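You operate a simulated robot arm through the tools that you are given. There is no shell and no other tool. Be economical: measure what you need, move in short steps, check, and stop when the job is done.

You are at the controls of a simulated robot arm. One attempt, no reset.

## Task
Swap the old plugs in the long block for the two on the plug card.
Fine: each old plug goes back to its row in the holder; each new one is pressed home in the hole with its row's letter.

The check looks at the end state, three seconds after you hand in, the way a careful person would. Anything else that was tipped, shoved, dropped, spilled or broken makes it a failure.

## Robot
A 7-joint arm with a two-finger parallel gripper, fixed in place. Base frame: the origin is at the foot of the arm, x ahead of it, y to its left, z up; the work surface is at about z = 0. Lengths are in mm, angles in degrees, forces in N, time in s.
With the tool pointing down near the work surface it reaches from about 220 to 580 mm from the base axis. Its first joint turns from -66.0 to 66.0 degrees. Payload 2.5 kg.
The tool frame sits at the grasp point between the pads (the TCP): z along the fingers, y along the line on which they close. The tips reach 23 mm beyond it. Largest opening 94 mm; finger width 38, thickness 10; the body of the gripper, 54 by 96 mm, starts 39 mm behind the TCP.
Orientation is that of the tool frame in the base frame, as [roll, pitch, yaw] about the fixed x, y, z axes, in that order (R = Rz(yaw) Ry(pitch) Rx(roll)). With the fingers straight down and closing along the base's y, the tool's x points along the base's -x, its y along +y and its z along -z.

## Interface
- The arm moves only by the tool step_arm. Its argument "motion" is a list of rows, each a list of 3 entries, a list of its own where there are three numbers: the shift along the tool's x, y, z in mm, then the turn, a rotation vector about the tool's x, y, z in degrees, then the opening, from 0 (shut) to 1 (fully open). In form: [[[dx, dy, dz], [rx, ry, rz], fingers], ...]. A call has 1 to 12 rows; each row shifts and turns the commanded pose from where the row before left it, along the tool's axes as they then stand. A row lasts 0.2 s, in which the tool goes at most 50 mm and 8.6 degrees; a call with a longer step from one row to the next is refused whole, and so is a gripper value outside its range. Where a pose cannot be reached the arm comes as near as it can. A force on the tool above 40 N (or 10 N above the force at the start of the call, whichever is more), or a blocked arm, ends the call early, and 0.2 s more pass. The fingers move at their own pace (about 108 mm/s each) and stop on an object; they squeeze with about 25 N. The grip force told is the motor's: it shows also when the fingers shut on nothing. Time passes only in rows, and 0.2 s behind the last, so rows that do not move let the fingers close. The reply holds the time, the measured pose of the TCP, the force on the tool along the base axes, the opening and the grip force, in the units named above and with some noise.
- Cameras (640 x 400 px; columns grow to the right, rows downward): "scene" is fixed at [117.1, -409.4, 571.2]; the picture's right is [0.82, -0.57, 0.00], its down [-0.24, -0.34, -0.91] and it looks along [0.52, 0.75, -0.41] (base axes); focal length 320 px, centre (320, 200). "wrist" rides on the gripper at [86, 16, -74] in the tool frame; the picture's right is [-0.18, 0.98, 0.00], its down [-0.58, -0.11, -0.81] and it looks along [-0.79, -0.15, 0.59] (tool axes); focal length 243 px, centre (320, 200). There is no depth. A picture from a camera that has moved, and an enlarged one, comes with that camera's place and axes in the base frame and with its lens. The place of the scene camera against the robot may be out by one fixed shift of up to 18 mm in any direction.
- snapshot(camera): a new picture of that camera. The clock stands still meanwhile.
- inspect(camera, box): a new picture of the part [left, top, right, bottom] of that camera's present view, enlarged. The clock stands still meanwhile.
- finish_job(): hands the job in; it is judged then, once.

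Go step by step. Nothing tells you positions but the pictures and the camera data: compare them with the known pose of the tool, close in by small moves and look again before you grip or let go. The budget is 120 turns and 84 pictures, counting those below and the enlarged ones. Unless the task says otherwise, let go and move clear before handing in, and close with one line.

The tools are called after "Call:" by a JSON object that holds its "op" and its "data". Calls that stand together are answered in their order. step_arm: Moves the arm, as the interface text tells. Its arguments: {"type":"object","properties":{"motion":{"type":"array","items":{"type":"array"}}},"required":["motion"]} The other tools are called the same way: snapshot (camera) takes a picture; inspect (camera, box) takes an enlarged picture of a part of a camera's view; finish_job () hands the job in.

At the start:

```text
time: 0.0
ee_pos: [369.1, 114.8, 348.5]
tcp_rot: [-179.9, 0.1, -179.9]
wrist_force: [0.9, 0.9, -0.5]
finger_gap: 93.9
grasp_force: 0.1
```

scene: 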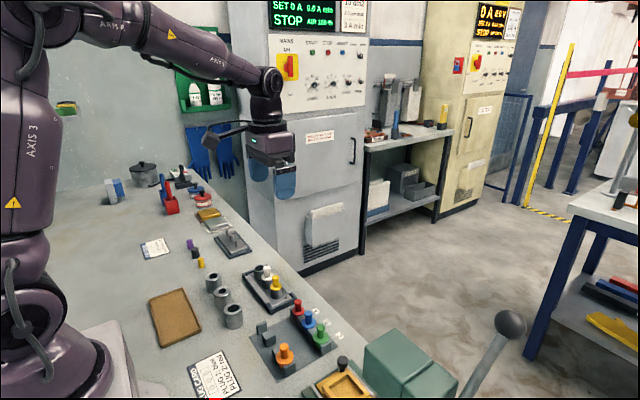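
wrist: 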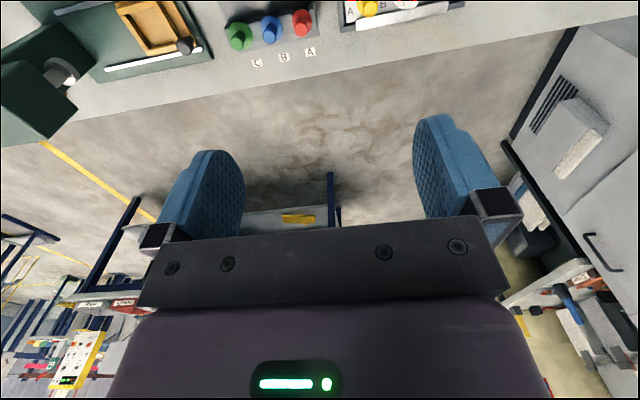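

I see a table with a plug card, a long block holding plugs, and a holder with letters. I'll zoom in on these before moving.

Call:
{"op": "inspect", "data": {"camera": "scene", "box": [180, 220, 380, 400]}}

Call:
{"op": "inspect", "data": {"camera": "scene", "box": [170, 340, 270, 400]}}

Call:
{"op": "inspect", "data": {"camera": "wrist", "box": [180, 0, 480, 100]}}

```text
2.22 times, centred on (280, 310) of scene
camera zoom: at [117.1, -409.4, 571.2], right [0.82, -0.57, 0.0], down [-0.24, -0.34, -0.91], along [0.52, 0.75, -0.41], focal length 711 px, centre (409, -44)
```

zoom: 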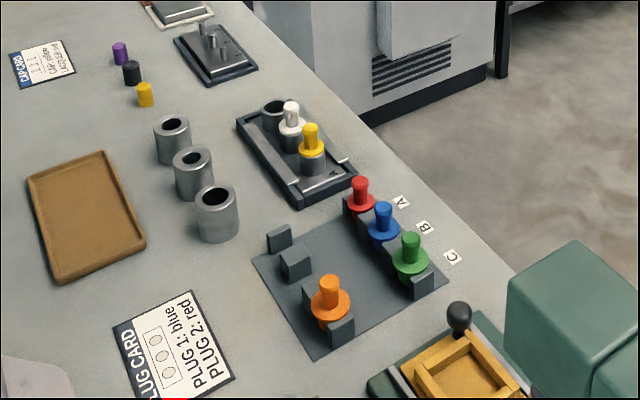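

```text
6.40 times, centred on (220, 370) of scene
camera zoom: at [117.1, -409.4, 571.2], right [0.82, -0.57, 0.0], down [-0.24, -0.34, -0.91], along [0.52, 0.75, -0.41], focal length 2048 px, centre (960, -888)
```

zoom: 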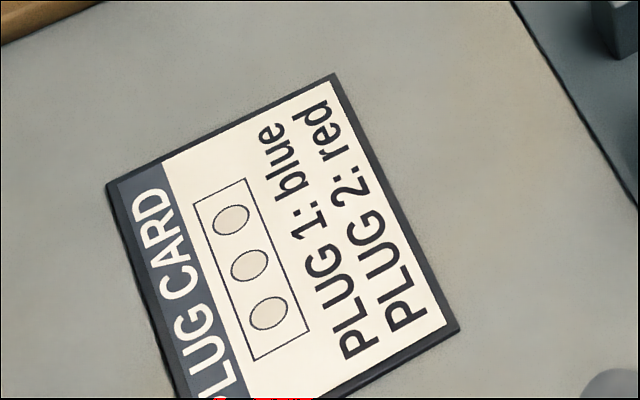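

```text
2.13 times, centred on (330, 50) of wrist
camera zoom: at [282.0, 132.0, 422.3], right [0.18, 0.98, 0.0], down [0.58, -0.11, 0.81], along [0.79, -0.15, -0.59], focal length 518 px, centre (299, 520)
```

zoom: 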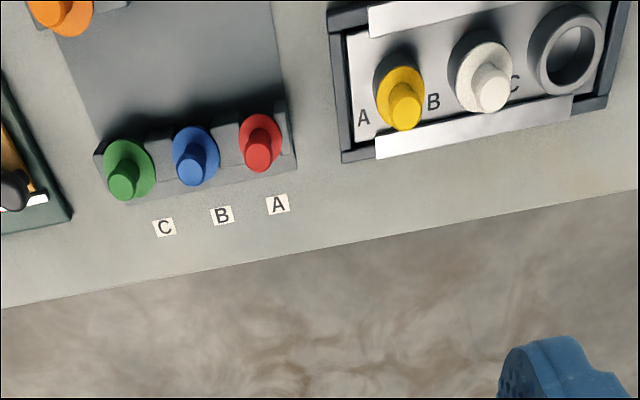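

The card names blue and red. Yellow is in hole A, white in hole B, red sits in row A and blue in row B. I'll draw the arm back to get a clear view of the holder and block.

Call:
{"op": "step_arm", "data": {"motion": [[[25, -10, 0], [0, 0, 0], 1], [[25, -10, 0], [0, 0, 0], 1], [[25, -10, 0], [0, 0, 0], 1], [[25, -10, 0], [0, 0, 0], 1], [[0, 0, 0], [0, 0, 0], 1]]}}

Call:
{"op": "snapshot", "data": {"camera": "wrist"}}

```text
time: 1.2
ee_pos: [270.5, 74.5, 349.5]
tcp_rot: [-179.9, 0.1, 180.0]
wrist_force: [0.1, 1.4, 0.2]
finger_gap: 94.0
grasp_force: 0.0
```

```text
78 pictures are left
camera wrist: at [183.1, 89.9, 424.3], right [0.18, 0.98, 0.0], down [0.58, -0.11, 0.81], along [0.79, -0.15, -0.59], focal length 243 px, centre (320, 200)
```

wrist: 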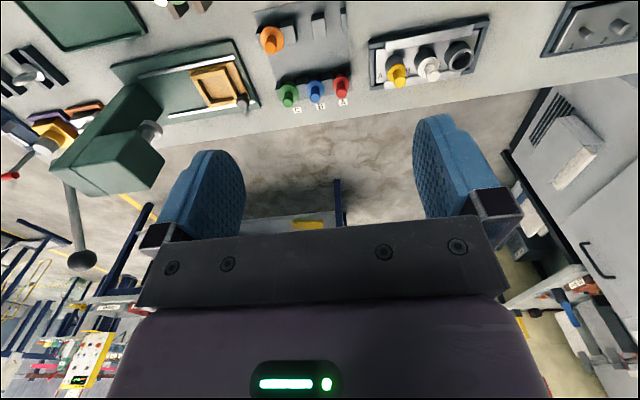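

Call:
{"op": "inspect", "data": {"camera": "wrist", "box": [240, 0, 400, 120]}}

Call:
{"op": "inspect", "data": {"camera": "wrist", "box": [360, 0, 500, 100]}}

Call:
{"op": "inspect", "data": {"camera": "scene", "box": [240, 290, 340, 385]}}

Call:
{"op": "inspect", "data": {"camera": "scene", "box": [235, 255, 315, 320]}}

```text
3.33 times, centred on (320, 60) of wrist
camera zoom: at [183.1, 89.9, 424.3], right [0.18, 0.98, 0.0], down [0.58, -0.11, 0.81], along [0.79, -0.15, -0.59], focal length 809 px, centre (320, 667)
```

zoom: 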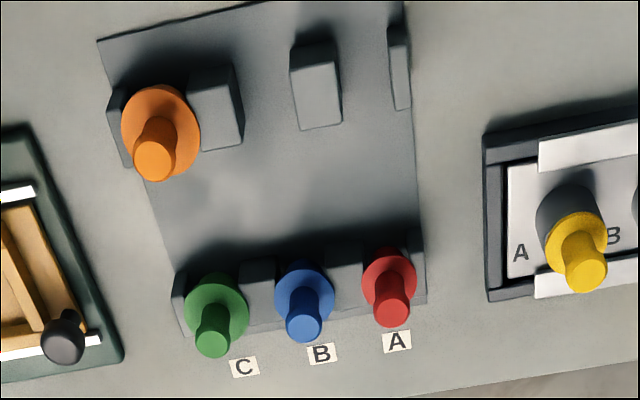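

```text
4.00 times, centred on (430, 50) of wrist
camera zoom: at [183.1, 89.9, 424.3], right [0.18, 0.98, 0.0], down [0.58, -0.11, 0.81], along [0.79, -0.15, -0.59], focal length 970 px, centre (-120, 800)
```

zoom: 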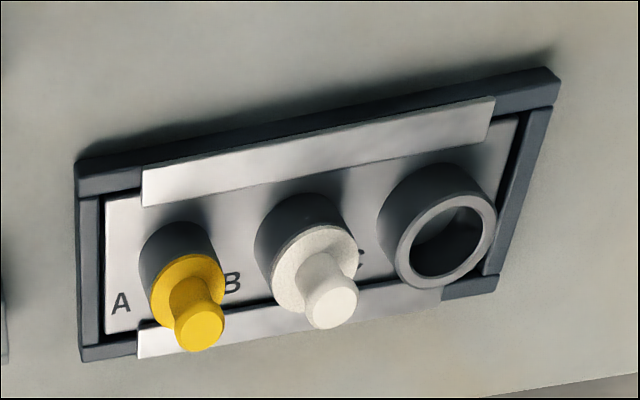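

```text
4.21 times, centred on (290, 338) of scene
camera zoom: at [117.1, -409.4, 571.2], right [0.82, -0.57, 0.0], down [-0.24, -0.34, -0.91], along [0.52, 0.75, -0.41], focal length 1347 px, centre (446, -379)
```

zoom: 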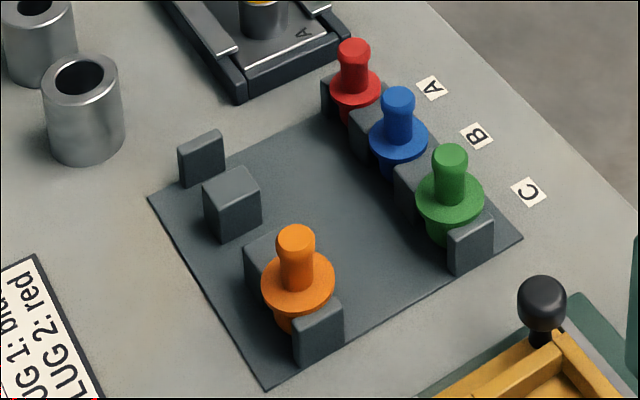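

```text
6.15 times, centred on (275, 288) of scene
camera zoom: at [117.1, -409.4, 571.2], right [0.82, -0.57, 0.0], down [-0.24, -0.34, -0.91], along [0.52, 0.75, -0.41], focal length 1969 px, centre (597, -338)
```

zoom: 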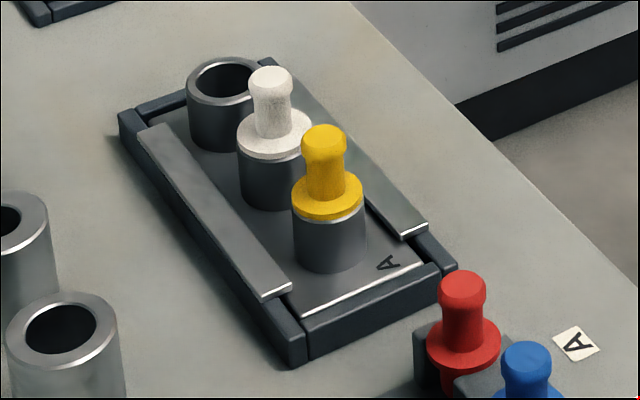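

Everything matches: the holder rows run along x, with A at y≈86, B at y≈42 and C at y≈-1.5. The near slots are at x≈311 and the far ones at x≈394. Yellow's top is near (390, 171, 74). I'll turn the gripper 90° so it closes along x, clear of the neighbouring plugs.

Call:
{"op": "step_arm", "data": {"motion": [[[0, 0, 0], [0, 0, -8.2], 0.5], [[0, 0, 0], [0, 0, -8.2], 0.5], [[0, 0, 0], [0, 0, -8.2], 0.5], [[0, 0, 0], [0, 0, -8.2], 0.5], [[0, 0, 0], [0, 0, -8.2], 0.5], [[0, 0, 0], [0, 0, -8.2], 0.5], [[0, 0, 0], [0, 0, -8.2], 0.5], [[0, 0, 0], [0, 0, -8.2], 0.5], [[0, 0, 0], [0, 0, -8.2], 0.5], [[0, 0, 0], [0, 0, -8.2], 0.5], [[0, 0, 0], [0, 0, -8.0], 0.5], [[0, 0, 0], [0, 0, 0], 0.5]]}}

```text
time: 3.8
ee_pos: [268.3, 77.1, 346.6]
tcp_rot: [-180.0, 0.0, -89.9]
wrist_force: [-0.4, 0.5, 0.4]
finger_gap: 46.9
grasp_force: 0.0
```

The gripper is turned. Next I'll move above yellow, staying well over it.

Call:
{"op": "step_arm", "data": {"motion": [[[-15.7, -20.3, 27], [0, 0, 0], 0.5], [[-15.7, -20.3, 27], [0, 0, 0], 0.5], [[-15.7, -20.3, 27], [0, 0, 0], 0.5], [[-15.7, -20.3, 27], [0, 0, 0], 0.5], [[-15.7, -20.3, 27], [0, 0, 0], 0.5], [[-15.7, -20.3, 27], [0, 0, 0], 0.5], [[0, 0, 0], [0, 0, 0], 0.5], [[0, 0, 0], [0, 0, 0], 0.5]]}}

Call:
{"op": "snapshot", "data": {"camera": "wrist"}}

Call:
{"op": "snapshot", "data": {"camera": "scene"}}

```text
time: 5.6
ee_pos: [388.2, 172.7, 186.1]
tcp_rot: [-180.0, 0.0, -90.0]
wrist_force: [0.7, -0.8, 0.6]
finger_gap: 47.3
grasp_force: 0.0
```

```text
73 pictures are left
camera wrist: at [371.9, 86.4, 259.6], right [-0.98, 0.18, 0.0], down [0.11, 0.58, 0.81], along [0.15, 0.79, -0.59], focal length 243 px, centre (320, 200)
```

wrist: 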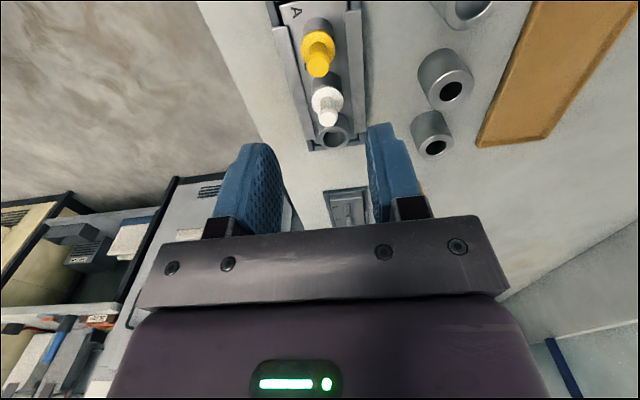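

```text
72 pictures are left
```

scene: 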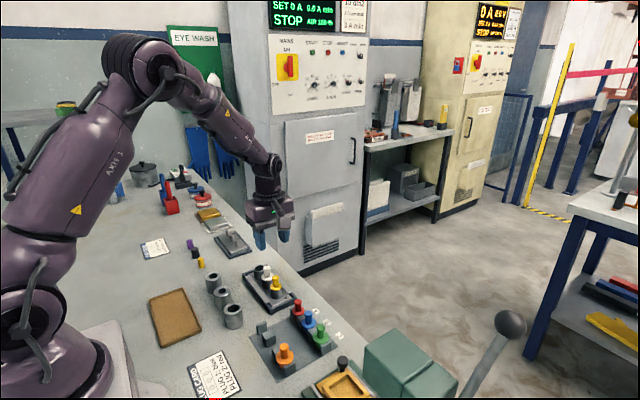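

Yellow sits almost straight below, at about (389.6, 170.5). I'll go down to knob height with the fingers still open and look again.

Call:
{"op": "step_arm", "data": {"motion": [[[2, -1.4, 20], [0, 0, 0], 0.5], [[0, 0, 20], [0, 0, 0], 0.5], [[0, 0, 20], [0, 0, 0], 0.5], [[0, 0, 20], [0, 0, 0], 0.5], [[0, 0, 12], [0, 0, 0], 0.5], [[0, 0, 8], [0, 0, 0], 0.5], [[0, 0, 4], [0, 0, 0], 0.5], [[0, 0, 0], [0, 0, 0], 0.5]]}}

Call:
{"op": "snapshot", "data": {"camera": "wrist"}}

Call:
{"op": "inspect", "data": {"camera": "scene", "box": [230, 245, 330, 310]}}

```text
time: 7.4
ee_pos: [392.6, 169.9, 81.4]
tcp_rot: [180.0, 0.0, -90.1]
wrist_force: [0.0, 0.1, 0.5]
finger_gap: 46.9
grasp_force: 0.0
```

```text
71 pictures are left
camera wrist: at [375.3, 82.1, 156.4], right [-0.98, 0.18, 0.0], down [0.11, 0.58, 0.81], along [0.15, 0.79, -0.59], focal length 243 px, centre (320, 200)
```

wrist: 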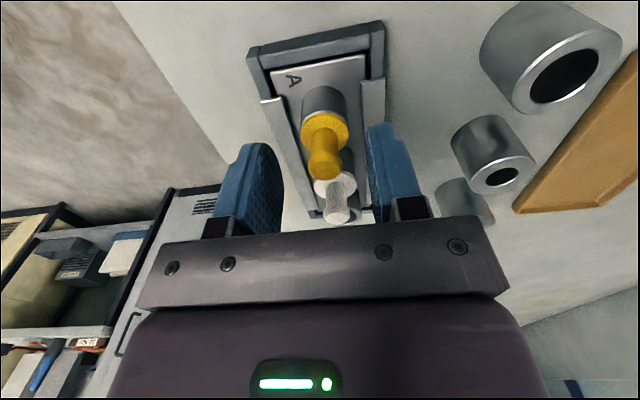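

```text
6.15 times, centred on (280, 278) of scene
camera zoom: at [117.1, -409.4, 571.2], right [0.82, -0.57, 0.0], down [-0.24, -0.34, -0.91], along [0.52, 0.75, -0.41], focal length 1969 px, centre (566, -277)
```

zoom: 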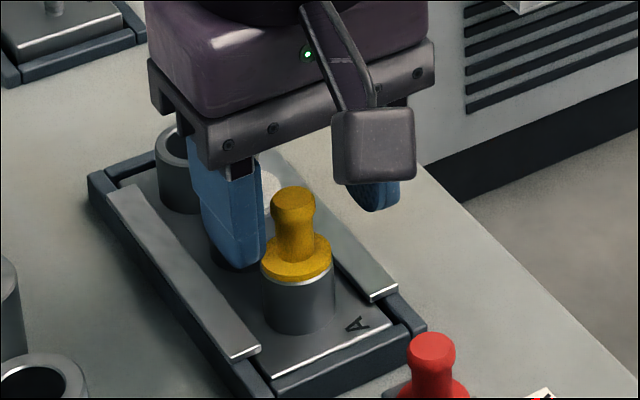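

The knob top is at z≈74 and the flange at z≈45. I'll shift 2.5 mm towards -x, go down 8 mm and close.

Call:
{"op": "step_arm", "data": {"motion": [[[0, 2.5, 4], [0, 0, 0], 0.5], [[0, 0, 4], [0, 0, 0], 0.5], [[0, 0, 0], [0, 0, 0], 0.5]]}}

Call:
{"op": "step_arm", "data": {"motion": [[[0, 0, 0], [0, 0, 0], 0.3], [[0, 0, 0], [0, 0, 0], 0.0], [[0, 0, 0], [0, 0, 0], 0.0], [[0, 0, 0], [0, 0, 0], 0.0]]}}

Call:
{"op": "snapshot", "data": {"camera": "wrist"}}

```text
time: 8.2
ee_pos: [389.4, 168.6, 73.2]
tcp_rot: [-180.0, 0.1, -90.0]
wrist_force: [-0.3, 0.6, -0.3]
finger_gap: 47.0
grasp_force: 0.0
```

```text
time: 9.2
ee_pos: [388.9, 169.3, 73.6]
tcp_rot: [-179.8, 0.0, -90.0]
wrist_force: [5.3, 0.5, 2.7]
finger_gap: 15.2
grasp_force: 25.2
```

```text
69 pictures are left
camera wrist: at [372.4, 81.9, 148.7], right [-0.98, 0.18, 0.0], down [0.11, 0.58, 0.81], along [0.15, 0.79, -0.59], focal length 243 px, centre (320, 200)
```

wrist: 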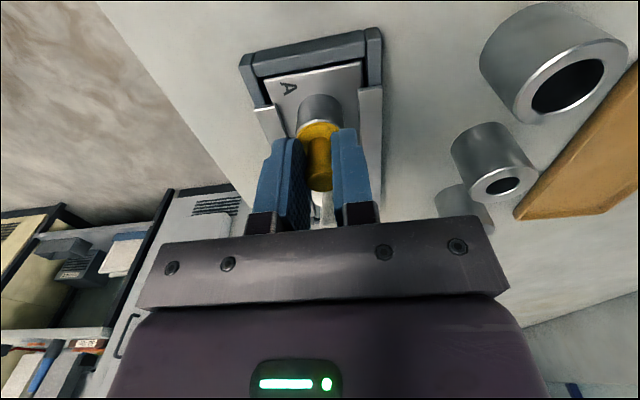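

I have yellow in the grip, with a 15 mm gap. Now I'll lift straight up in small steps.

Call:
{"op": "step_arm", "data": {"motion": [[[0, 0, -3], [0, 0, 0], 0], [[0, 0, -5], [0, 0, 0], 0], [[0, 0, -8], [0, 0, 0], 0], [[0, 0, -12], [0, 0, 0], 0], [[0, 0, -15], [0, 0, 0], 0], [[0, 0, -20], [0, 0, 0], 0], [[0, 0, -20], [0, 0, 0], 0], [[0, 0, 0], [0, 0, 0], 0]]}}

Call:
{"op": "snapshot", "data": {"camera": "wrist"}}

Call:
{"op": "inspect", "data": {"camera": "scene", "box": [230, 220, 330, 310]}}

```text
time: 11.0
ee_pos: [390.0, 169.6, 154.5]
tcp_rot: [-180.0, 0.0, -90.1]
wrist_force: [0.4, -0.6, 0.1]
finger_gap: 15.6
grasp_force: 24.5
```

```text
68 pictures are left
camera wrist: at [373.2, 83.0, 229.8], right [-0.98, 0.18, 0.0], down [0.11, 0.58, 0.81], along [0.15, 0.79, -0.59], focal length 243 px, centre (320, 200)
```

wrist: 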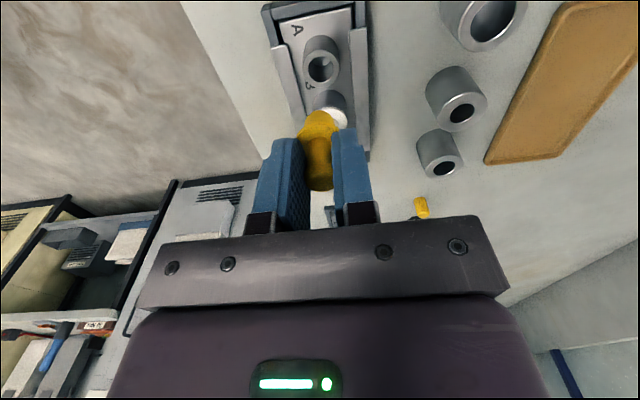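

```text
4.44 times, centred on (280, 265) of scene
camera zoom: at [117.1, -409.4, 571.2], right [0.82, -0.57, 0.0], down [-0.24, -0.34, -0.91], along [0.52, 0.75, -0.41], focal length 1422 px, centre (498, -89)
```

zoom: 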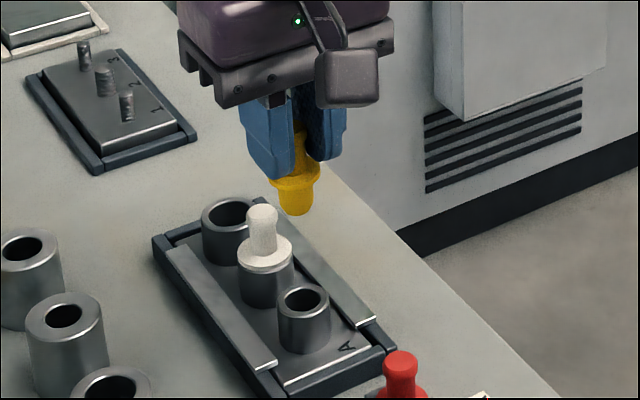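

Yellow is free and hole A is empty. I'll carry it at height to above row A's empty near slot.

Call:
{"op": "step_arm", "data": {"motion": [[[20.5, 19.7, 0], [0, 0, 0], 0], [[21, 19.7, 0], [0, 0, 0], 0], [[21, 19.7, 0], [0, 0, 0], 0], [[21, 19.7, 0], [0, 0, 0], 0], [[0, 0, 0], [0, 0, 0], 0], [[0, 0, 0], [0, 0, 0], 0]]}}

Call:
{"op": "snapshot", "data": {"camera": "wrist"}}

Call:
{"op": "inspect", "data": {"camera": "wrist", "box": [220, 0, 420, 150]}}

Call:
{"op": "inspect", "data": {"camera": "scene", "box": [220, 270, 330, 380]}}

```text
time: 12.4
ee_pos: [309.9, 85.8, 155.3]
tcp_rot: [-180.0, -0.1, -90.1]
wrist_force: [-0.8, -0.5, 0.6]
finger_gap: 15.8
grasp_force: 25.1
```

```text
66 pictures are left
camera wrist: at [293.1, -0.7, 230.4], right [-0.98, 0.18, 0.0], down [0.11, 0.58, 0.81], along [0.15, 0.79, -0.59], focal length 243 px, centre (320, 200)
```

wrist: 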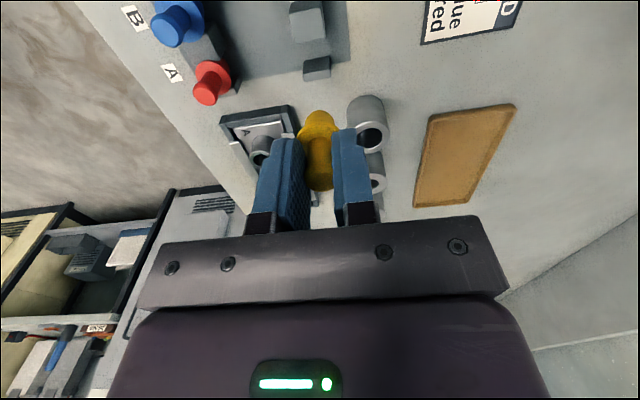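

```text
2.67 times, centred on (320, 75) of wrist
camera zoom: at [293.1, -0.7, 230.4], right [-0.98, 0.18, 0.0], down [0.11, 0.58, 0.81], along [0.15, 0.79, -0.59], focal length 647 px, centre (320, 533)
```

zoom: 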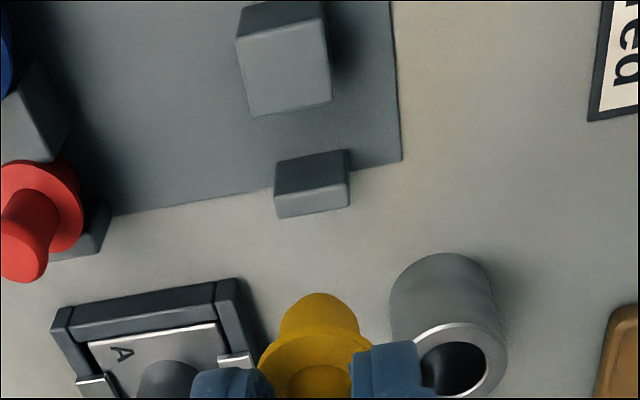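

```text
3.64 times, centred on (275, 325) of scene
camera zoom: at [117.1, -409.4, 571.2], right [0.82, -0.57, 0.0], down [-0.24, -0.34, -0.91], along [0.52, 0.75, -0.41], focal length 1164 px, centre (484, -254)
```

zoom: 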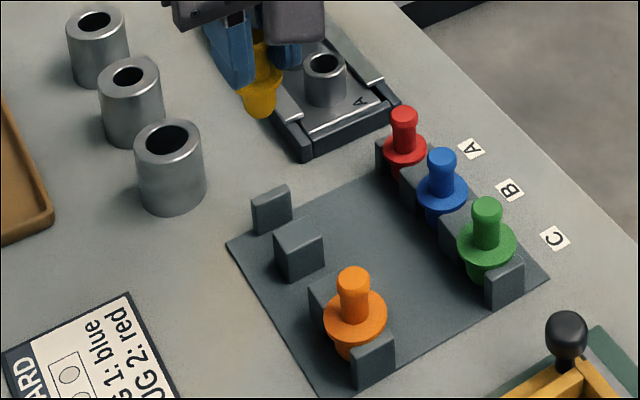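

Slot A lies between posts at y≈75 and y≈98, with its x centre at about 314 and post tops at about 23. I'll look closely at the held plug before lowering it.

Call:
{"op": "inspect", "data": {"camera": "wrist", "box": [270, 90, 370, 200]}}

Call:
{"op": "inspect", "data": {"camera": "scene", "box": [265, 255, 325, 310]}}

Call:
{"op": "inspect", "data": {"camera": "scene", "box": [250, 320, 320, 390]}}

```text
3.64 times, centred on (320, 145) of wrist
camera zoom: at [293.1, -0.7, 230.4], right [-0.98, 0.18, 0.0], down [0.11, 0.58, 0.81], along [0.15, 0.79, -0.59], focal length 882 px, centre (320, 400)
```

zoom: 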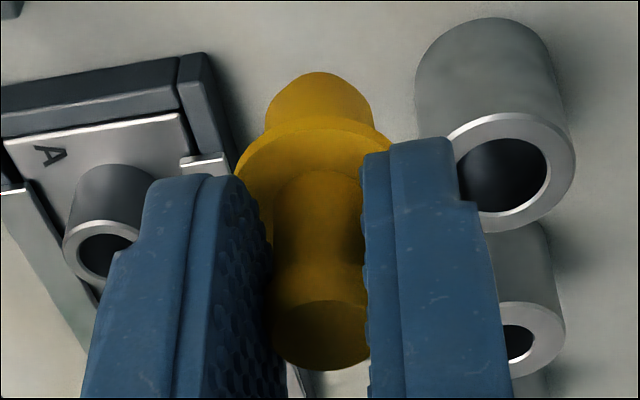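

```text
7.27 times, centred on (295, 282) of scene
camera zoom: at [117.1, -409.4, 571.2], right [0.82, -0.57, 0.0], down [-0.24, -0.34, -0.91], along [0.52, 0.75, -0.41], focal length 2327 px, centre (502, -400)
```

zoom: 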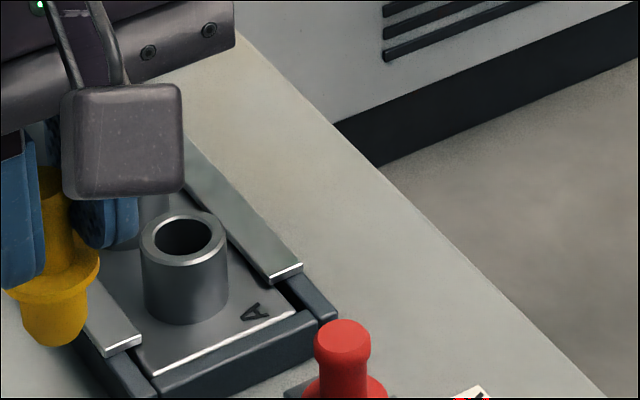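

```text
5.71 times, centred on (285, 355) of scene
camera zoom: at [117.1, -409.4, 571.2], right [0.82, -0.57, 0.0], down [-0.24, -0.34, -0.91], along [0.52, 0.75, -0.41], focal length 1829 px, centre (520, -686)
```

zoom: 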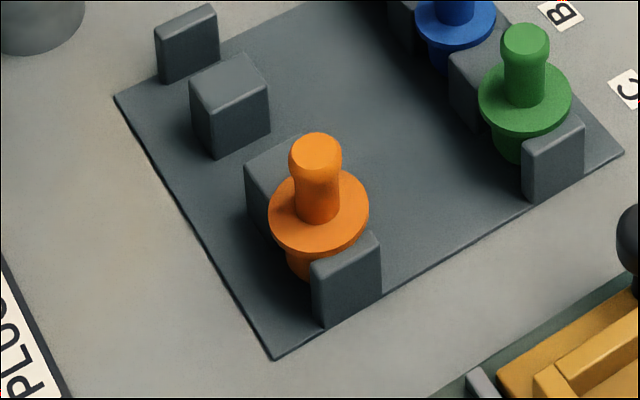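

The plug hangs straight, centred at the TCP, with its bottom about 47 mm below. I'll line up over (314, 86.3) and lower until it's just above the posts.

Call:
{"op": "step_arm", "data": {"motion": [[[-0.5, -3.6, 15], [0, 0, 0], 0], [[0, 0, 20], [0, 0, 0], 0], [[0, 0, 20], [0, 0, 0], 0], [[0, 0, 15], [0, 0, 0], 0], [[0, 0, 5], [0, 0, 0], 0], [[0, 0, 0], [0, 0, 0], 0]]}}

Call:
{"op": "step_arm", "data": {"motion": [[[0, 0, 0], [0, 0, 0], 0]]}}

Call:
{"op": "inspect", "data": {"camera": "wrist", "box": [230, 60, 410, 200]}}

Call:
{"op": "inspect", "data": {"camera": "scene", "box": [230, 285, 330, 375]}}

```text
time: 13.8
ee_pos: [314.7, 83.8, 81.4]
tcp_rot: [179.9, 0.1, -90.0]
wrist_force: [-0.3, 0.6, -0.5]
finger_gap: 15.8
grasp_force: 24.8
```

```text
time: 14.2
ee_pos: [315.1, 85.0, 81.9]
tcp_rot: [180.0, 0.0, -90.0]
wrist_force: [0.5, -1.3, -1.4]
finger_gap: 15.7
grasp_force: 24.8
```

```text
2.86 times, centred on (320, 130) of wrist
camera zoom: at [298.4, -2.3, 156.5], right [-0.98, 0.18, 0.0], down [0.11, 0.58, 0.81], along [0.15, 0.79, -0.59], focal length 693 px, centre (320, 400)
```

zoom: 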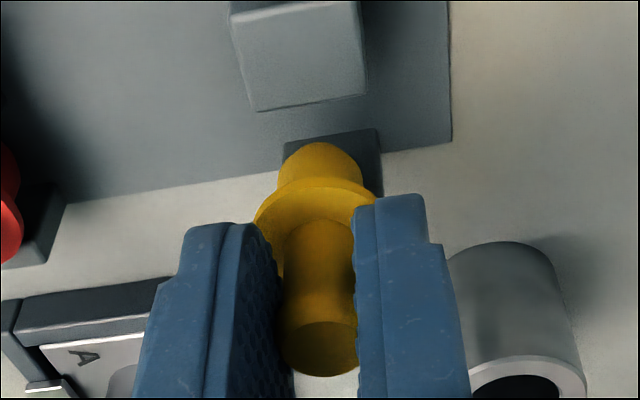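

```text
4.44 times, centred on (280, 330) of scene
camera zoom: at [117.1, -409.4, 571.2], right [0.82, -0.57, 0.0], down [-0.24, -0.34, -0.91], along [0.52, 0.75, -0.41], focal length 1422 px, centre (498, -378)
```

zoom: 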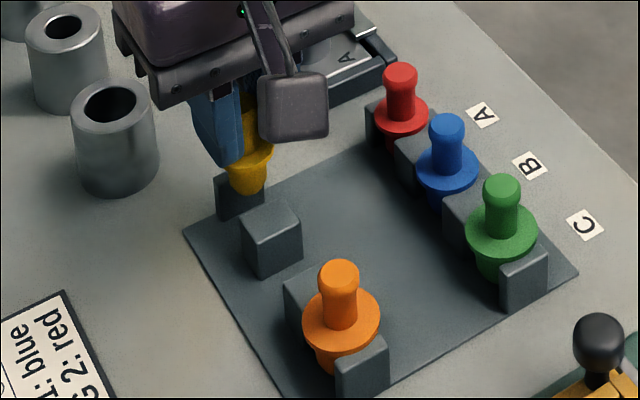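

The alignment looks right, with the plug over the gap and the posts clear on both sides. I'll lower in small steps and watch the force.

Call:
{"op": "step_arm", "data": {"motion": [[[-0.8, 1, 5], [0, 0, 0], 0], [[0, 0, 5], [0, 0, 0], 0], [[0, 0, 4], [0, 0, 0], 0], [[0, 0, 4], [0, 0, 0], 0], [[0, 0, 3], [0, 0, 0], 0], [[0, 0, 0], [0, 0, 0], 0]]}}

Call:
{"op": "inspect", "data": {"camera": "wrist", "box": [230, 60, 410, 200]}}

Call:
{"op": "inspect", "data": {"camera": "scene", "box": [240, 300, 310, 360]}}

```text
time: 15.6
ee_pos: [313.4, 83.8, 60.2]
tcp_rot: [179.9, 0.0, -90.2]
wrist_force: [4.5, -22.1, 6.9]
finger_gap: 15.2
grasp_force: 24.5
```

```text
2.86 times, centred on (320, 130) of wrist
camera zoom: at [296.6, -2.2, 134.8], right [-0.98, 0.19, 0.0], down [0.11, 0.58, 0.8], along [0.15, 0.79, -0.59], focal length 693 px, centre (320, 400)
```

zoom: 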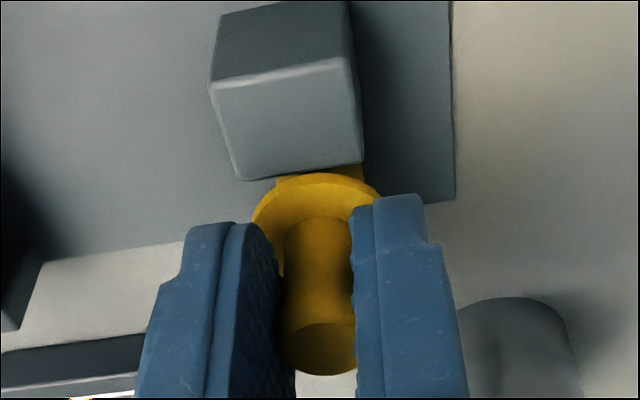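

```text
6.67 times, centred on (275, 330) of scene
camera zoom: at [117.1, -409.4, 571.2], right [0.82, -0.57, 0.0], down [-0.24, -0.34, -0.91], along [0.52, 0.75, -0.41], focal length 2133 px, centre (620, -667)
```

zoom: 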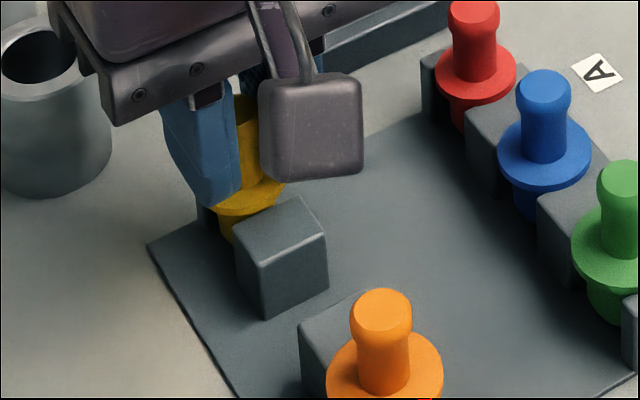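

A side force of 22 N towards -y means the plug is rubbing the +y post. I'll back up slightly, shift 2 mm towards -y and read the force again.

Call:
{"op": "step_arm", "data": {"motion": [[[1, 0, -2], [0, 0, 0], 0], [[1, 0, -2], [0, 0, 0], 0], [[0, 0, 0], [0, 0, 0], 0]]}}

Call:
{"op": "step_arm", "data": {"motion": [[[0, 0, 0], [0, 0, 0], 0]]}}

```text
time: 16.4
ee_pos: [312.9, 85.0, 63.9]
tcp_rot: [179.9, 0.1, -90.0]
wrist_force: [-3.1, -3.6, -0.6]
finger_gap: 14.9
grasp_force: 25.2
```

```text
time: 16.8
ee_pos: [313.7, 84.9, 63.4]
tcp_rot: [-179.9, 0.1, -89.9]
wrist_force: [-0.9, -0.4, 0.0]
finger_gap: 14.9
grasp_force: 25.3
```

The side force is gone at y≈85, so I'll carry on down.

Call:
{"op": "step_arm", "data": {"motion": [[[0, 0, 3], [0, 0, 0], 0], [[0, 0, 2], [0, 0, 0], 0], [[0, 0, 0], [0, 0, 0], 0]]}}

Call:
{"op": "step_arm", "data": {"motion": [[[0, 0, 2], [0, 0, 0], 0], [[0, 0, 0], [0, 0, 0], 0]]}}

Call:
{"op": "inspect", "data": {"camera": "wrist", "box": [230, 60, 410, 200]}}

```text
time: 17.6
ee_pos: [314.8, 84.0, 60.2]
tcp_rot: [-179.8, 0.1, -90.1]
wrist_force: [-0.7, -0.1, 9.4]
finger_gap: 14.7
grasp_force: 24.9
```

```text
time: 18.0
ee_pos: [314.1, 84.2, 59.1]
tcp_rot: [-179.8, 0.0, -89.9]
wrist_force: [-2.6, -0.3, 9.2]
finger_gap: 15.2
grasp_force: 25.1
stopped in row 2: the force on the tool passed its limit (the readings are from after the stop); the commanded pose is now the measured one
```

```text
2.86 times, centred on (320, 130) of wrist
camera zoom: at [297.8, -2.7, 134.6], right [-0.98, 0.18, 0.0], down [0.11, 0.58, 0.81], along [0.15, 0.79, -0.59], focal length 693 px, centre (320, 400)
```

zoom: 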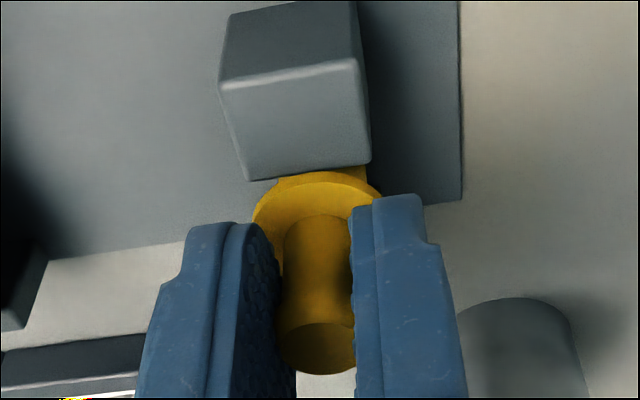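

The plug met vertical resistance at TCP z≈59.5, with its body below the post tops and the flange on the posts. That matches the height of the other plugs. I'll release, rise and check.

Call:
{"op": "step_arm", "data": {"motion": [[[0, 0, 0], [0, 0, 0], 0.25], [[0, 0, 0], [0, 0, 0], 0.4], [[0, 0, 0], [0, 0, 0], 0.45], [[0, 0, -5], [0, 0, 0], 0.45], [[0, 0, -15], [0, 0, 0], 0.45], [[0, 0, -25], [0, 0, 0], 0.45], [[0, 0, -25], [0, 0, 0], 0.45], [[0, 0, -25], [0, 0, 0], 0.45], [[0, 0, 0], [0, 0, 0], 0.45]]}}

Call:
{"op": "inspect", "data": {"camera": "wrist", "box": [230, 0, 410, 140]}}

Call:
{"op": "inspect", "data": {"camera": "scene", "box": [235, 295, 325, 375]}}

```text
time: 20.0
ee_pos: [314.9, 84.1, 155.1]
tcp_rot: [-180.0, -0.1, -89.9]
wrist_force: [0.3, 0.5, -0.4]
finger_gap: 42.2
grasp_force: 0.1
```

```text
2.86 times, centred on (320, 70) of wrist
camera zoom: at [297.4, -1.4, 229.8], right [-0.98, 0.18, 0.0], down [0.11, 0.58, 0.81], along [0.15, 0.79, -0.59], focal length 693 px, centre (320, 571)
```

zoom: 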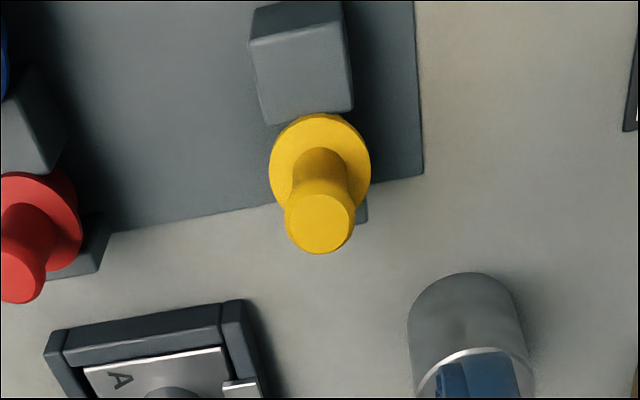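

```text
5.00 times, centred on (280, 335) of scene
camera zoom: at [117.1, -409.4, 571.2], right [0.82, -0.57, 0.0], down [-0.24, -0.34, -0.91], along [0.52, 0.75, -0.41], focal length 1600 px, centre (520, -475)
```

zoom: 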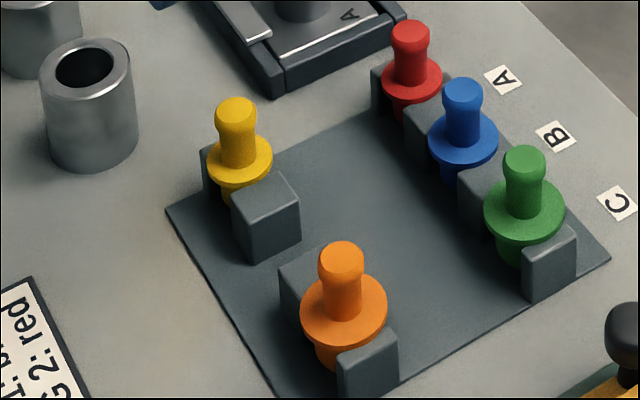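

Yellow is seated upright in row A, just like the orange one beside it. White is next: I'll move above it at about (388.8, 216.5).

Call:
{"op": "step_arm", "data": {"motion": [[[-26.5, -14.8, 0], [0, 0, 0], 0.45], [[-26.5, -14.8, 0], [0, 0, 0], 0.45], [[-26.5, -14.8, 0], [0, 0, 0], 0.45], [[-26.5, -14.8, 0], [0, 0, 0], 0.45], [[-26.5, -14.8, 0], [0, 0, 0], 0.45], [[0, 0, 25], [0, 0, 0], 0.45], [[0, 0, 25], [0, 0, 0], 0.45], [[0, 0, 22], [0, 0, 0], 0.45], [[0, 0, 0], [0, 0, 0], 0.45], [[0, 0, 0], [0, 0, 0], 0.45]]}}

Call:
{"op": "snapshot", "data": {"camera": "wrist"}}

```text
time: 22.2
ee_pos: [390.3, 214.2, 82.5]
tcp_rot: [-179.8, 0.0, -90.0]
wrist_force: [0.3, -0.3, -0.4]
finger_gap: 42.2
grasp_force: 0.1
```

```text
53 pictures are left
camera wrist: at [373.4, 128.3, 157.9], right [-0.98, 0.18, 0.0], down [0.11, 0.58, 0.81], along [0.15, 0.79, -0.59], focal length 243 px, centre (320, 200)
```

wrist: 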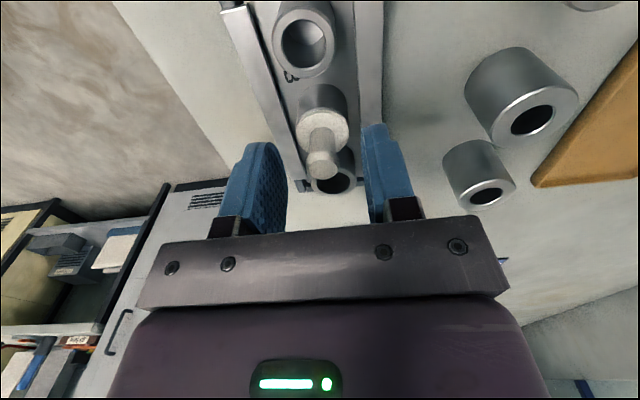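

White's knob is at about (388.5, 215.3) and nearly centred between the pads. I'll trim the position, go down, close and lift.

Call:
{"op": "step_arm", "data": {"motion": [[[-0.6, 1.3, 4], [0, 0, 0], 0.45], [[0, 0, 5], [0, 0, 0], 0.45], [[0, 0, 0], [0, 0, 0], 0.45], [[0, 0, 0], [0, 0, 0], 0.2], [[0, 0, 0], [0, 0, 0], 0.0], [[0, 0, 0], [0, 0, 0], 0.0], [[0, 0, 0], [0, 0, 0], 0.0]]}}

Call:
{"op": "inspect", "data": {"camera": "wrist", "box": [230, 60, 410, 200]}}

```text
time: 23.8
ee_pos: [388.8, 217.2, 72.5]
tcp_rot: [-179.9, 0.0, -90.0]
wrist_force: [4.3, 0.8, -1.0]
finger_gap: 16.6
grasp_force: 25.3
```

```text
2.86 times, centred on (320, 130) of wrist
camera zoom: at [371.7, 129.7, 147.4], right [-0.98, 0.18, 0.0], down [0.11, 0.58, 0.81], along [0.15, 0.79, -0.59], focal length 693 px, centre (320, 400)
```

zoom: 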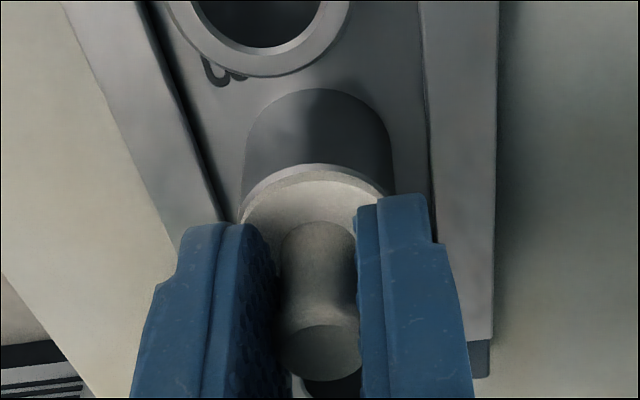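

I have a good grip on white, so I'll lift it and carry it over to row B's near slot.

Call:
{"op": "step_arm", "data": {"motion": [[[0, 0, -3], [0, 0, 0], 0], [[0, 0, -5], [0, 0, 0], 0], [[0, 0, -12], [0, 0, 0], 0], [[0, 0, -20], [0, 0, 0], 0], [[0, 0, -20], [0, 0, 0], 0], [[0, 0, -20], [0, 0, 0], 0], [[29, 12.4, 0], [0, 0, 0], 0], [[29, 12.4, 0], [0, 0, 0], 0], [[29, 12.4, 0], [0, 0, 0], 0], [[29, 12.4, 0], [0, 0, 0], 0], [[29, 12.4, 0], [0, 0, 0], 0], [[29, 12.4, 0], [0, 0, 0], 0]]}}

Call:
{"op": "step_arm", "data": {"motion": [[[0, 0, 0], [0, 0, 0], 0], [[0, 0, 0], [0, 0, 0], 0]]}}

Call:
{"op": "snapshot", "data": {"camera": "wrist"}}

Call:
{"op": "inspect", "data": {"camera": "wrist", "box": [230, 0, 410, 140]}}

```text
time: 26.4
ee_pos: [312.4, 42.5, 151.2]
tcp_rot: [-179.9, -0.1, -89.9]
wrist_force: [-0.4, 0.0, 0.0]
finger_gap: 16.3
grasp_force: 25.1
```

```text
time: 27.0
ee_pos: [312.6, 44.8, 151.9]
tcp_rot: [-179.9, 0.0, -90.0]
wrist_force: [0.7, -0.1, 0.2]
finger_gap: 16.4
grasp_force: 25.2
```

```text
51 pictures are left
camera wrist: at [296.3, -42.8, 226.7], right [-0.98, 0.18, 0.0], down [0.11, 0.58, 0.81], along [0.15, 0.79, -0.59], focal length 243 px, centre (320, 200)
```

wrist: 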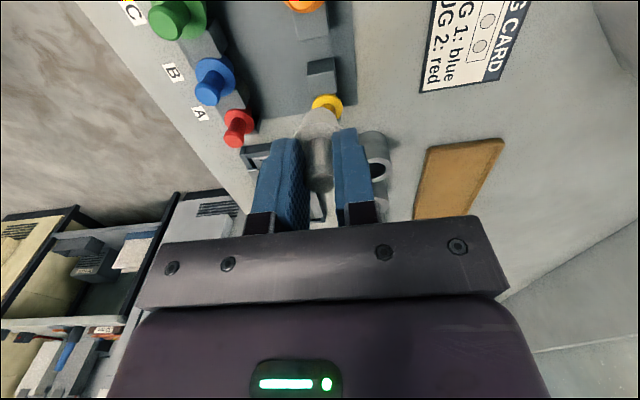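

```text
2.86 times, centred on (320, 70) of wrist
camera zoom: at [296.3, -42.8, 226.7], right [-0.98, 0.18, 0.0], down [0.11, 0.58, 0.81], along [0.15, 0.79, -0.59], focal length 693 px, centre (320, 571)
```

zoom: 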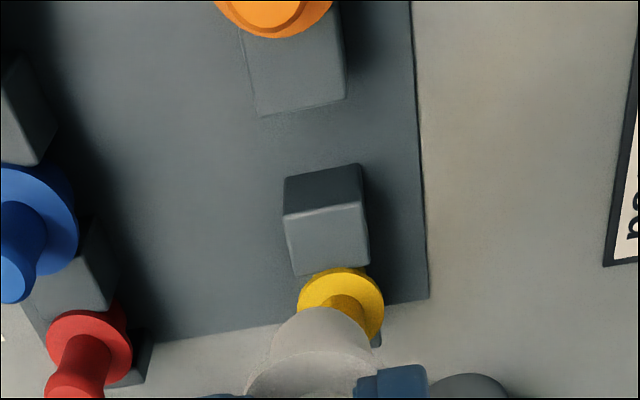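

Slot B's centre is at about (313.6, 43), almost directly under the tool. I'll lower in stages and watch the force.

Call:
{"op": "step_arm", "data": {"motion": [[[0.5, -1.2, 20], [0, 0, 0], 0], [[0, 0, 20], [0, 0, 0], 0], [[0, 0, 20], [0, 0, 0], 0], [[0, 0, 12], [0, 0, 0], 0], [[0, 0, 0], [0, 0, 0], 0], [[0, 0, 0], [0, 0, 0], 0]]}}

Call:
{"op": "inspect", "data": {"camera": "wrist", "box": [230, 40, 410, 180]}}

Call:
{"op": "inspect", "data": {"camera": "scene", "box": [235, 295, 325, 375]}}

```text
time: 28.4
ee_pos: [313.6, 41.1, 82.1]
tcp_rot: [-179.7, 0.0, -90.1]
wrist_force: [0.1, -0.9, 0.0]
finger_gap: 16.4
grasp_force: 24.5
```

```text
2.86 times, centred on (320, 110) of wrist
camera zoom: at [297.0, -44.4, 156.1], right [-0.98, 0.18, 0.0], down [0.11, 0.58, 0.81], along [0.15, 0.79, -0.59], focal length 693 px, centre (320, 457)
```

zoom: 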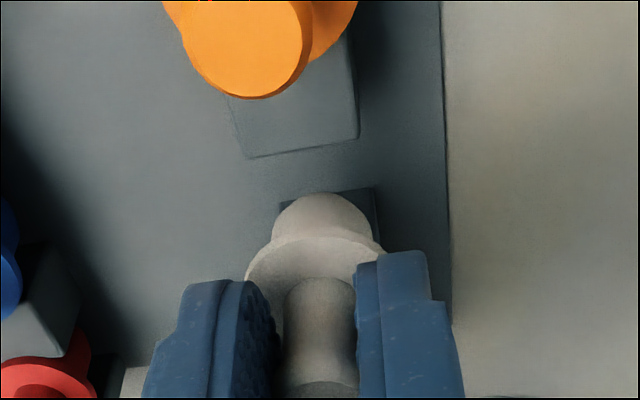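

```text
5.00 times, centred on (280, 335) of scene
camera zoom: at [117.1, -409.4, 571.2], right [0.82, -0.57, 0.0], down [-0.24, -0.34, -0.91], along [0.52, 0.75, -0.41], focal length 1600 px, centre (520, -475)
```

zoom: 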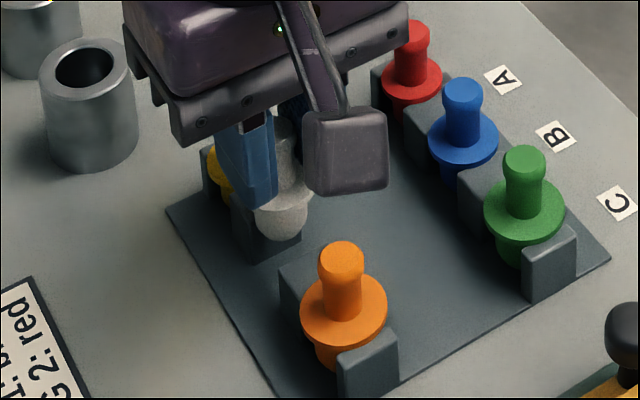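

It's lined up with the gap, so I'll continue down.

Call:
{"op": "step_arm", "data": {"motion": [[[0, 0, 5], [0, 0, 0], 0], [[0, 0, 5], [0, 0, 0], 0], [[0, 0, 4], [0, 0, 0], 0], [[0, 0, 3], [0, 0, 0], 0], [[0, 0, 0], [0, 0, 0], 0]]}}

Call:
{"op": "step_arm", "data": {"motion": [[[0, 0, 2], [0, 0, 0], 0], [[0, 0, 2], [0, 0, 0], 0], [[0, 0, 1], [0, 0, 0], 0], [[0, 0, 0], [0, 0, 0], 0]]}}

Call:
{"op": "inspect", "data": {"camera": "wrist", "box": [230, 40, 410, 180]}}

```text
time: 29.6
ee_pos: [314.8, 42.0, 63.7]
tcp_rot: [-179.9, -0.1, -90.1]
wrist_force: [2.9, -20.9, 4.1]
finger_gap: 16.2
grasp_force: 25.3
```

```text
time: 30.6
ee_pos: [314.5, 42.5, 58.6]
tcp_rot: [-179.8, -0.1, -90.0]
wrist_force: [2.7, -17.0, 2.0]
finger_gap: 16.3
grasp_force: 25.1
```

```text
2.86 times, centred on (320, 110) of wrist
camera zoom: at [297.2, -44.4, 133.2], right [-0.98, 0.18, 0.0], down [0.11, 0.58, 0.81], along [0.15, 0.79, -0.59], focal length 693 px, centre (320, 457)
```

zoom: 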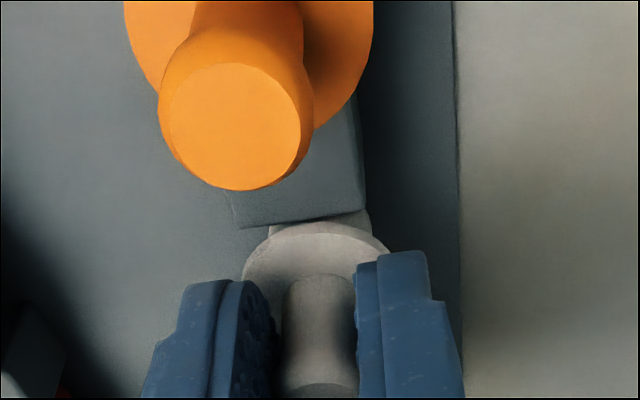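

The plug is rubbing the +y post again, so I'll ease 1.5 mm towards -y and then finish lowering.

Call:
{"op": "step_arm", "data": {"motion": [[[0.8, 0, 0], [0, 0, 0], 0], [[0.7, 0, 0], [0, 0, 0], 0], [[0, 0, 0], [0, 0, 0], 0]]}}

Call:
{"op": "step_arm", "data": {"motion": [[[0, 0, 1], [0, 0, 0], 0], [[0, 0, 1], [0, 0, 0], 0], [[0, 0, 0], [0, 0, 0], 0]]}}

```text
time: 31.4
ee_pos: [313.4, 43.2, 58.2]
tcp_rot: [-179.9, 0.0, -90.0]
wrist_force: [-2.5, -6.4, 0.9]
finger_gap: 16.4
grasp_force: 24.8
```

```text
time: 32.2
ee_pos: [315.4, 41.7, 56.6]
tcp_rot: [-179.5, 0.2, -89.9]
wrist_force: [-3.9, -0.2, 30.0]
finger_gap: 16.5
grasp_force: 24.5
```

It's resting on the holder now, with a vertical force and no side force. I'll relieve it by 1 mm, release, rise and check.

Call:
{"op": "step_arm", "data": {"motion": [[[0, 0, -0.8], [0, 0, 0], 0], [[0, 0, 0], [0, 0, 0], 0.25], [[0, 0, 0], [0, 0, 0], 0.4], [[0, 0, 0], [0, 0, 0], 0.45], [[0, 0, -5], [0, 0, 0], 0.45], [[0, 0, -15], [0, 0, 0], 0.45], [[0, 0, -25], [0, 0, 0], 0.45], [[0, 0, -25], [0, 0, 0], 0.45], [[0, 0, -25], [0, 0, 0], 0.45], [[0, 0, 0], [0, 0, 0], 0.45]]}}

Call:
{"op": "inspect", "data": {"camera": "wrist", "box": [190, 0, 410, 140]}}

Call:
{"op": "inspect", "data": {"camera": "scene", "box": [235, 295, 325, 375]}}

```text
time: 34.4
ee_pos: [314.4, 40.3, 151.2]
tcp_rot: [-179.9, -0.1, -89.9]
wrist_force: [1.0, 0.9, -0.3]
finger_gap: 41.9
grasp_force: 0.1
```

```text
2.86 times, centred on (300, 70) of wrist
camera zoom: at [297.1, -46.5, 226.5], right [-0.98, 0.18, 0.0], down [0.11, 0.58, 0.81], along [0.15, 0.79, -0.59], focal length 693 px, centre (377, 571)
```

zoom: 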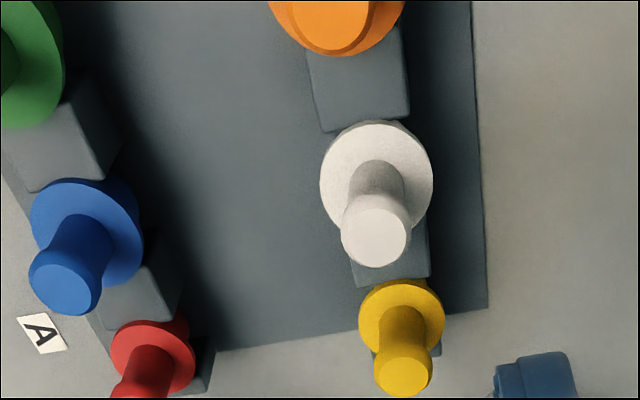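

```text
5.00 times, centred on (280, 335) of scene
camera zoom: at [117.1, -409.4, 571.2], right [0.82, -0.57, 0.0], down [-0.24, -0.34, -0.91], along [0.52, 0.75, -0.41], focal length 1600 px, centre (520, -475)
```

zoom: 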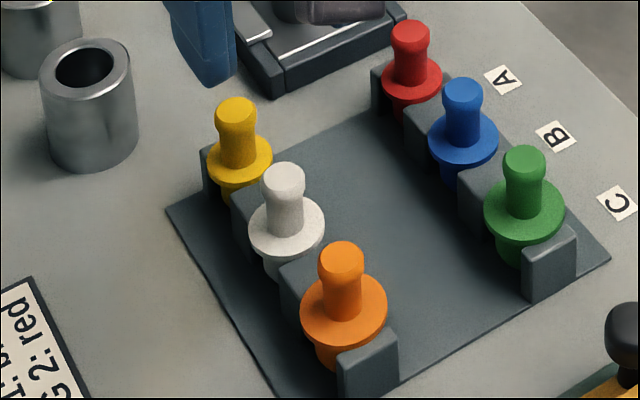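

Both old plugs are back in their rows. Red in row A's far slot is next, at about (395, 86).

Call:
{"op": "step_arm", "data": {"motion": [[[-15, -27, 0], [0, 0, 0], 0.45], [[-15, -27, 0], [0, 0, 0], 0.45], [[-15, -26.5, 0], [0, 0, 0], 0.45], [[0, 0, 25], [0, 0, 0], 0.45], [[0, 0, 25], [0, 0, 0], 0.45], [[0, 0, 22], [0, 0, 0], 0.45], [[0, 0, 0], [0, 0, 0], 0.45], [[0, 0, 0], [0, 0, 0], 0.45]]}}

Call:
{"op": "snapshot", "data": {"camera": "wrist"}}

```text
time: 36.2
ee_pos: [394.7, 85.9, 79.8]
tcp_rot: [-179.9, -0.1, -90.1]
wrist_force: [0.0, 0.3, -0.1]
finger_gap: 42.4
grasp_force: 0.0
```

```text
44 pictures are left
camera wrist: at [378.6, -0.9, 154.7], right [-0.98, 0.18, 0.0], down [0.11, 0.58, 0.81], along [0.15, 0.79, -0.59], focal length 243 px, centre (320, 200)
```

wrist: 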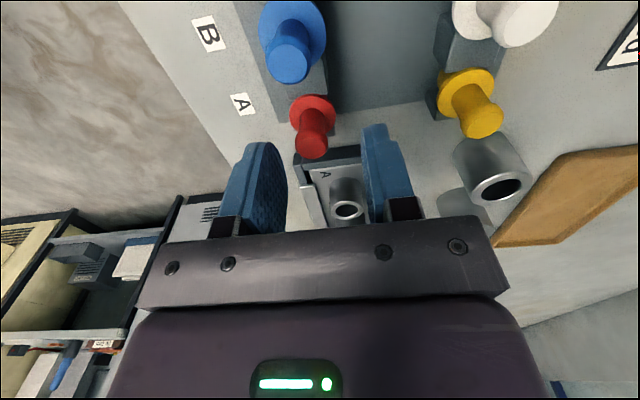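

Red is slightly further out in x, at about 397. I'll trim and go down halfway before checking.

Call:
{"op": "step_arm", "data": {"motion": [[[0, -2.3, 6], [0, 0, 0], 0.45], [[0, 0, 6], [0, 0, 0], 0.45], [[0, 0, 0], [0, 0, 0], 0.45], [[0, 0, 0], [0, 0, 0], 0.45]]}}

Call:
{"op": "inspect", "data": {"camera": "wrist", "box": [230, 60, 410, 200]}}

```text
time: 37.2
ee_pos: [398.2, 86.6, 68.9]
tcp_rot: [-179.8, 0.1, -89.9]
wrist_force: [0.4, 0.5, -0.7]
finger_gap: 42.6
grasp_force: 0.1
```

```text
2.86 times, centred on (320, 130) of wrist
camera zoom: at [381.4, -1.0, 143.2], right [-0.98, 0.18, 0.0], down [0.11, 0.58, 0.81], along [0.15, 0.79, -0.59], focal length 693 px, centre (320, 400)
```

zoom: 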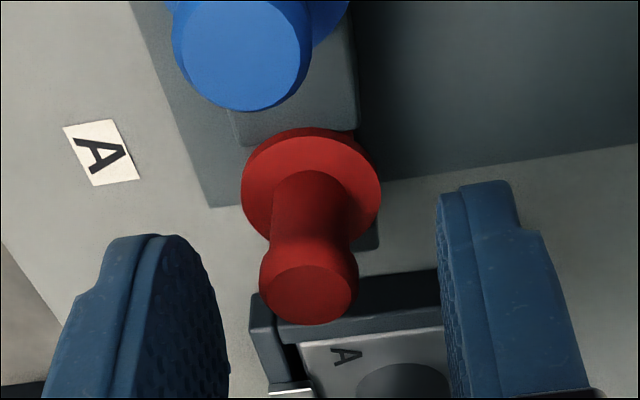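

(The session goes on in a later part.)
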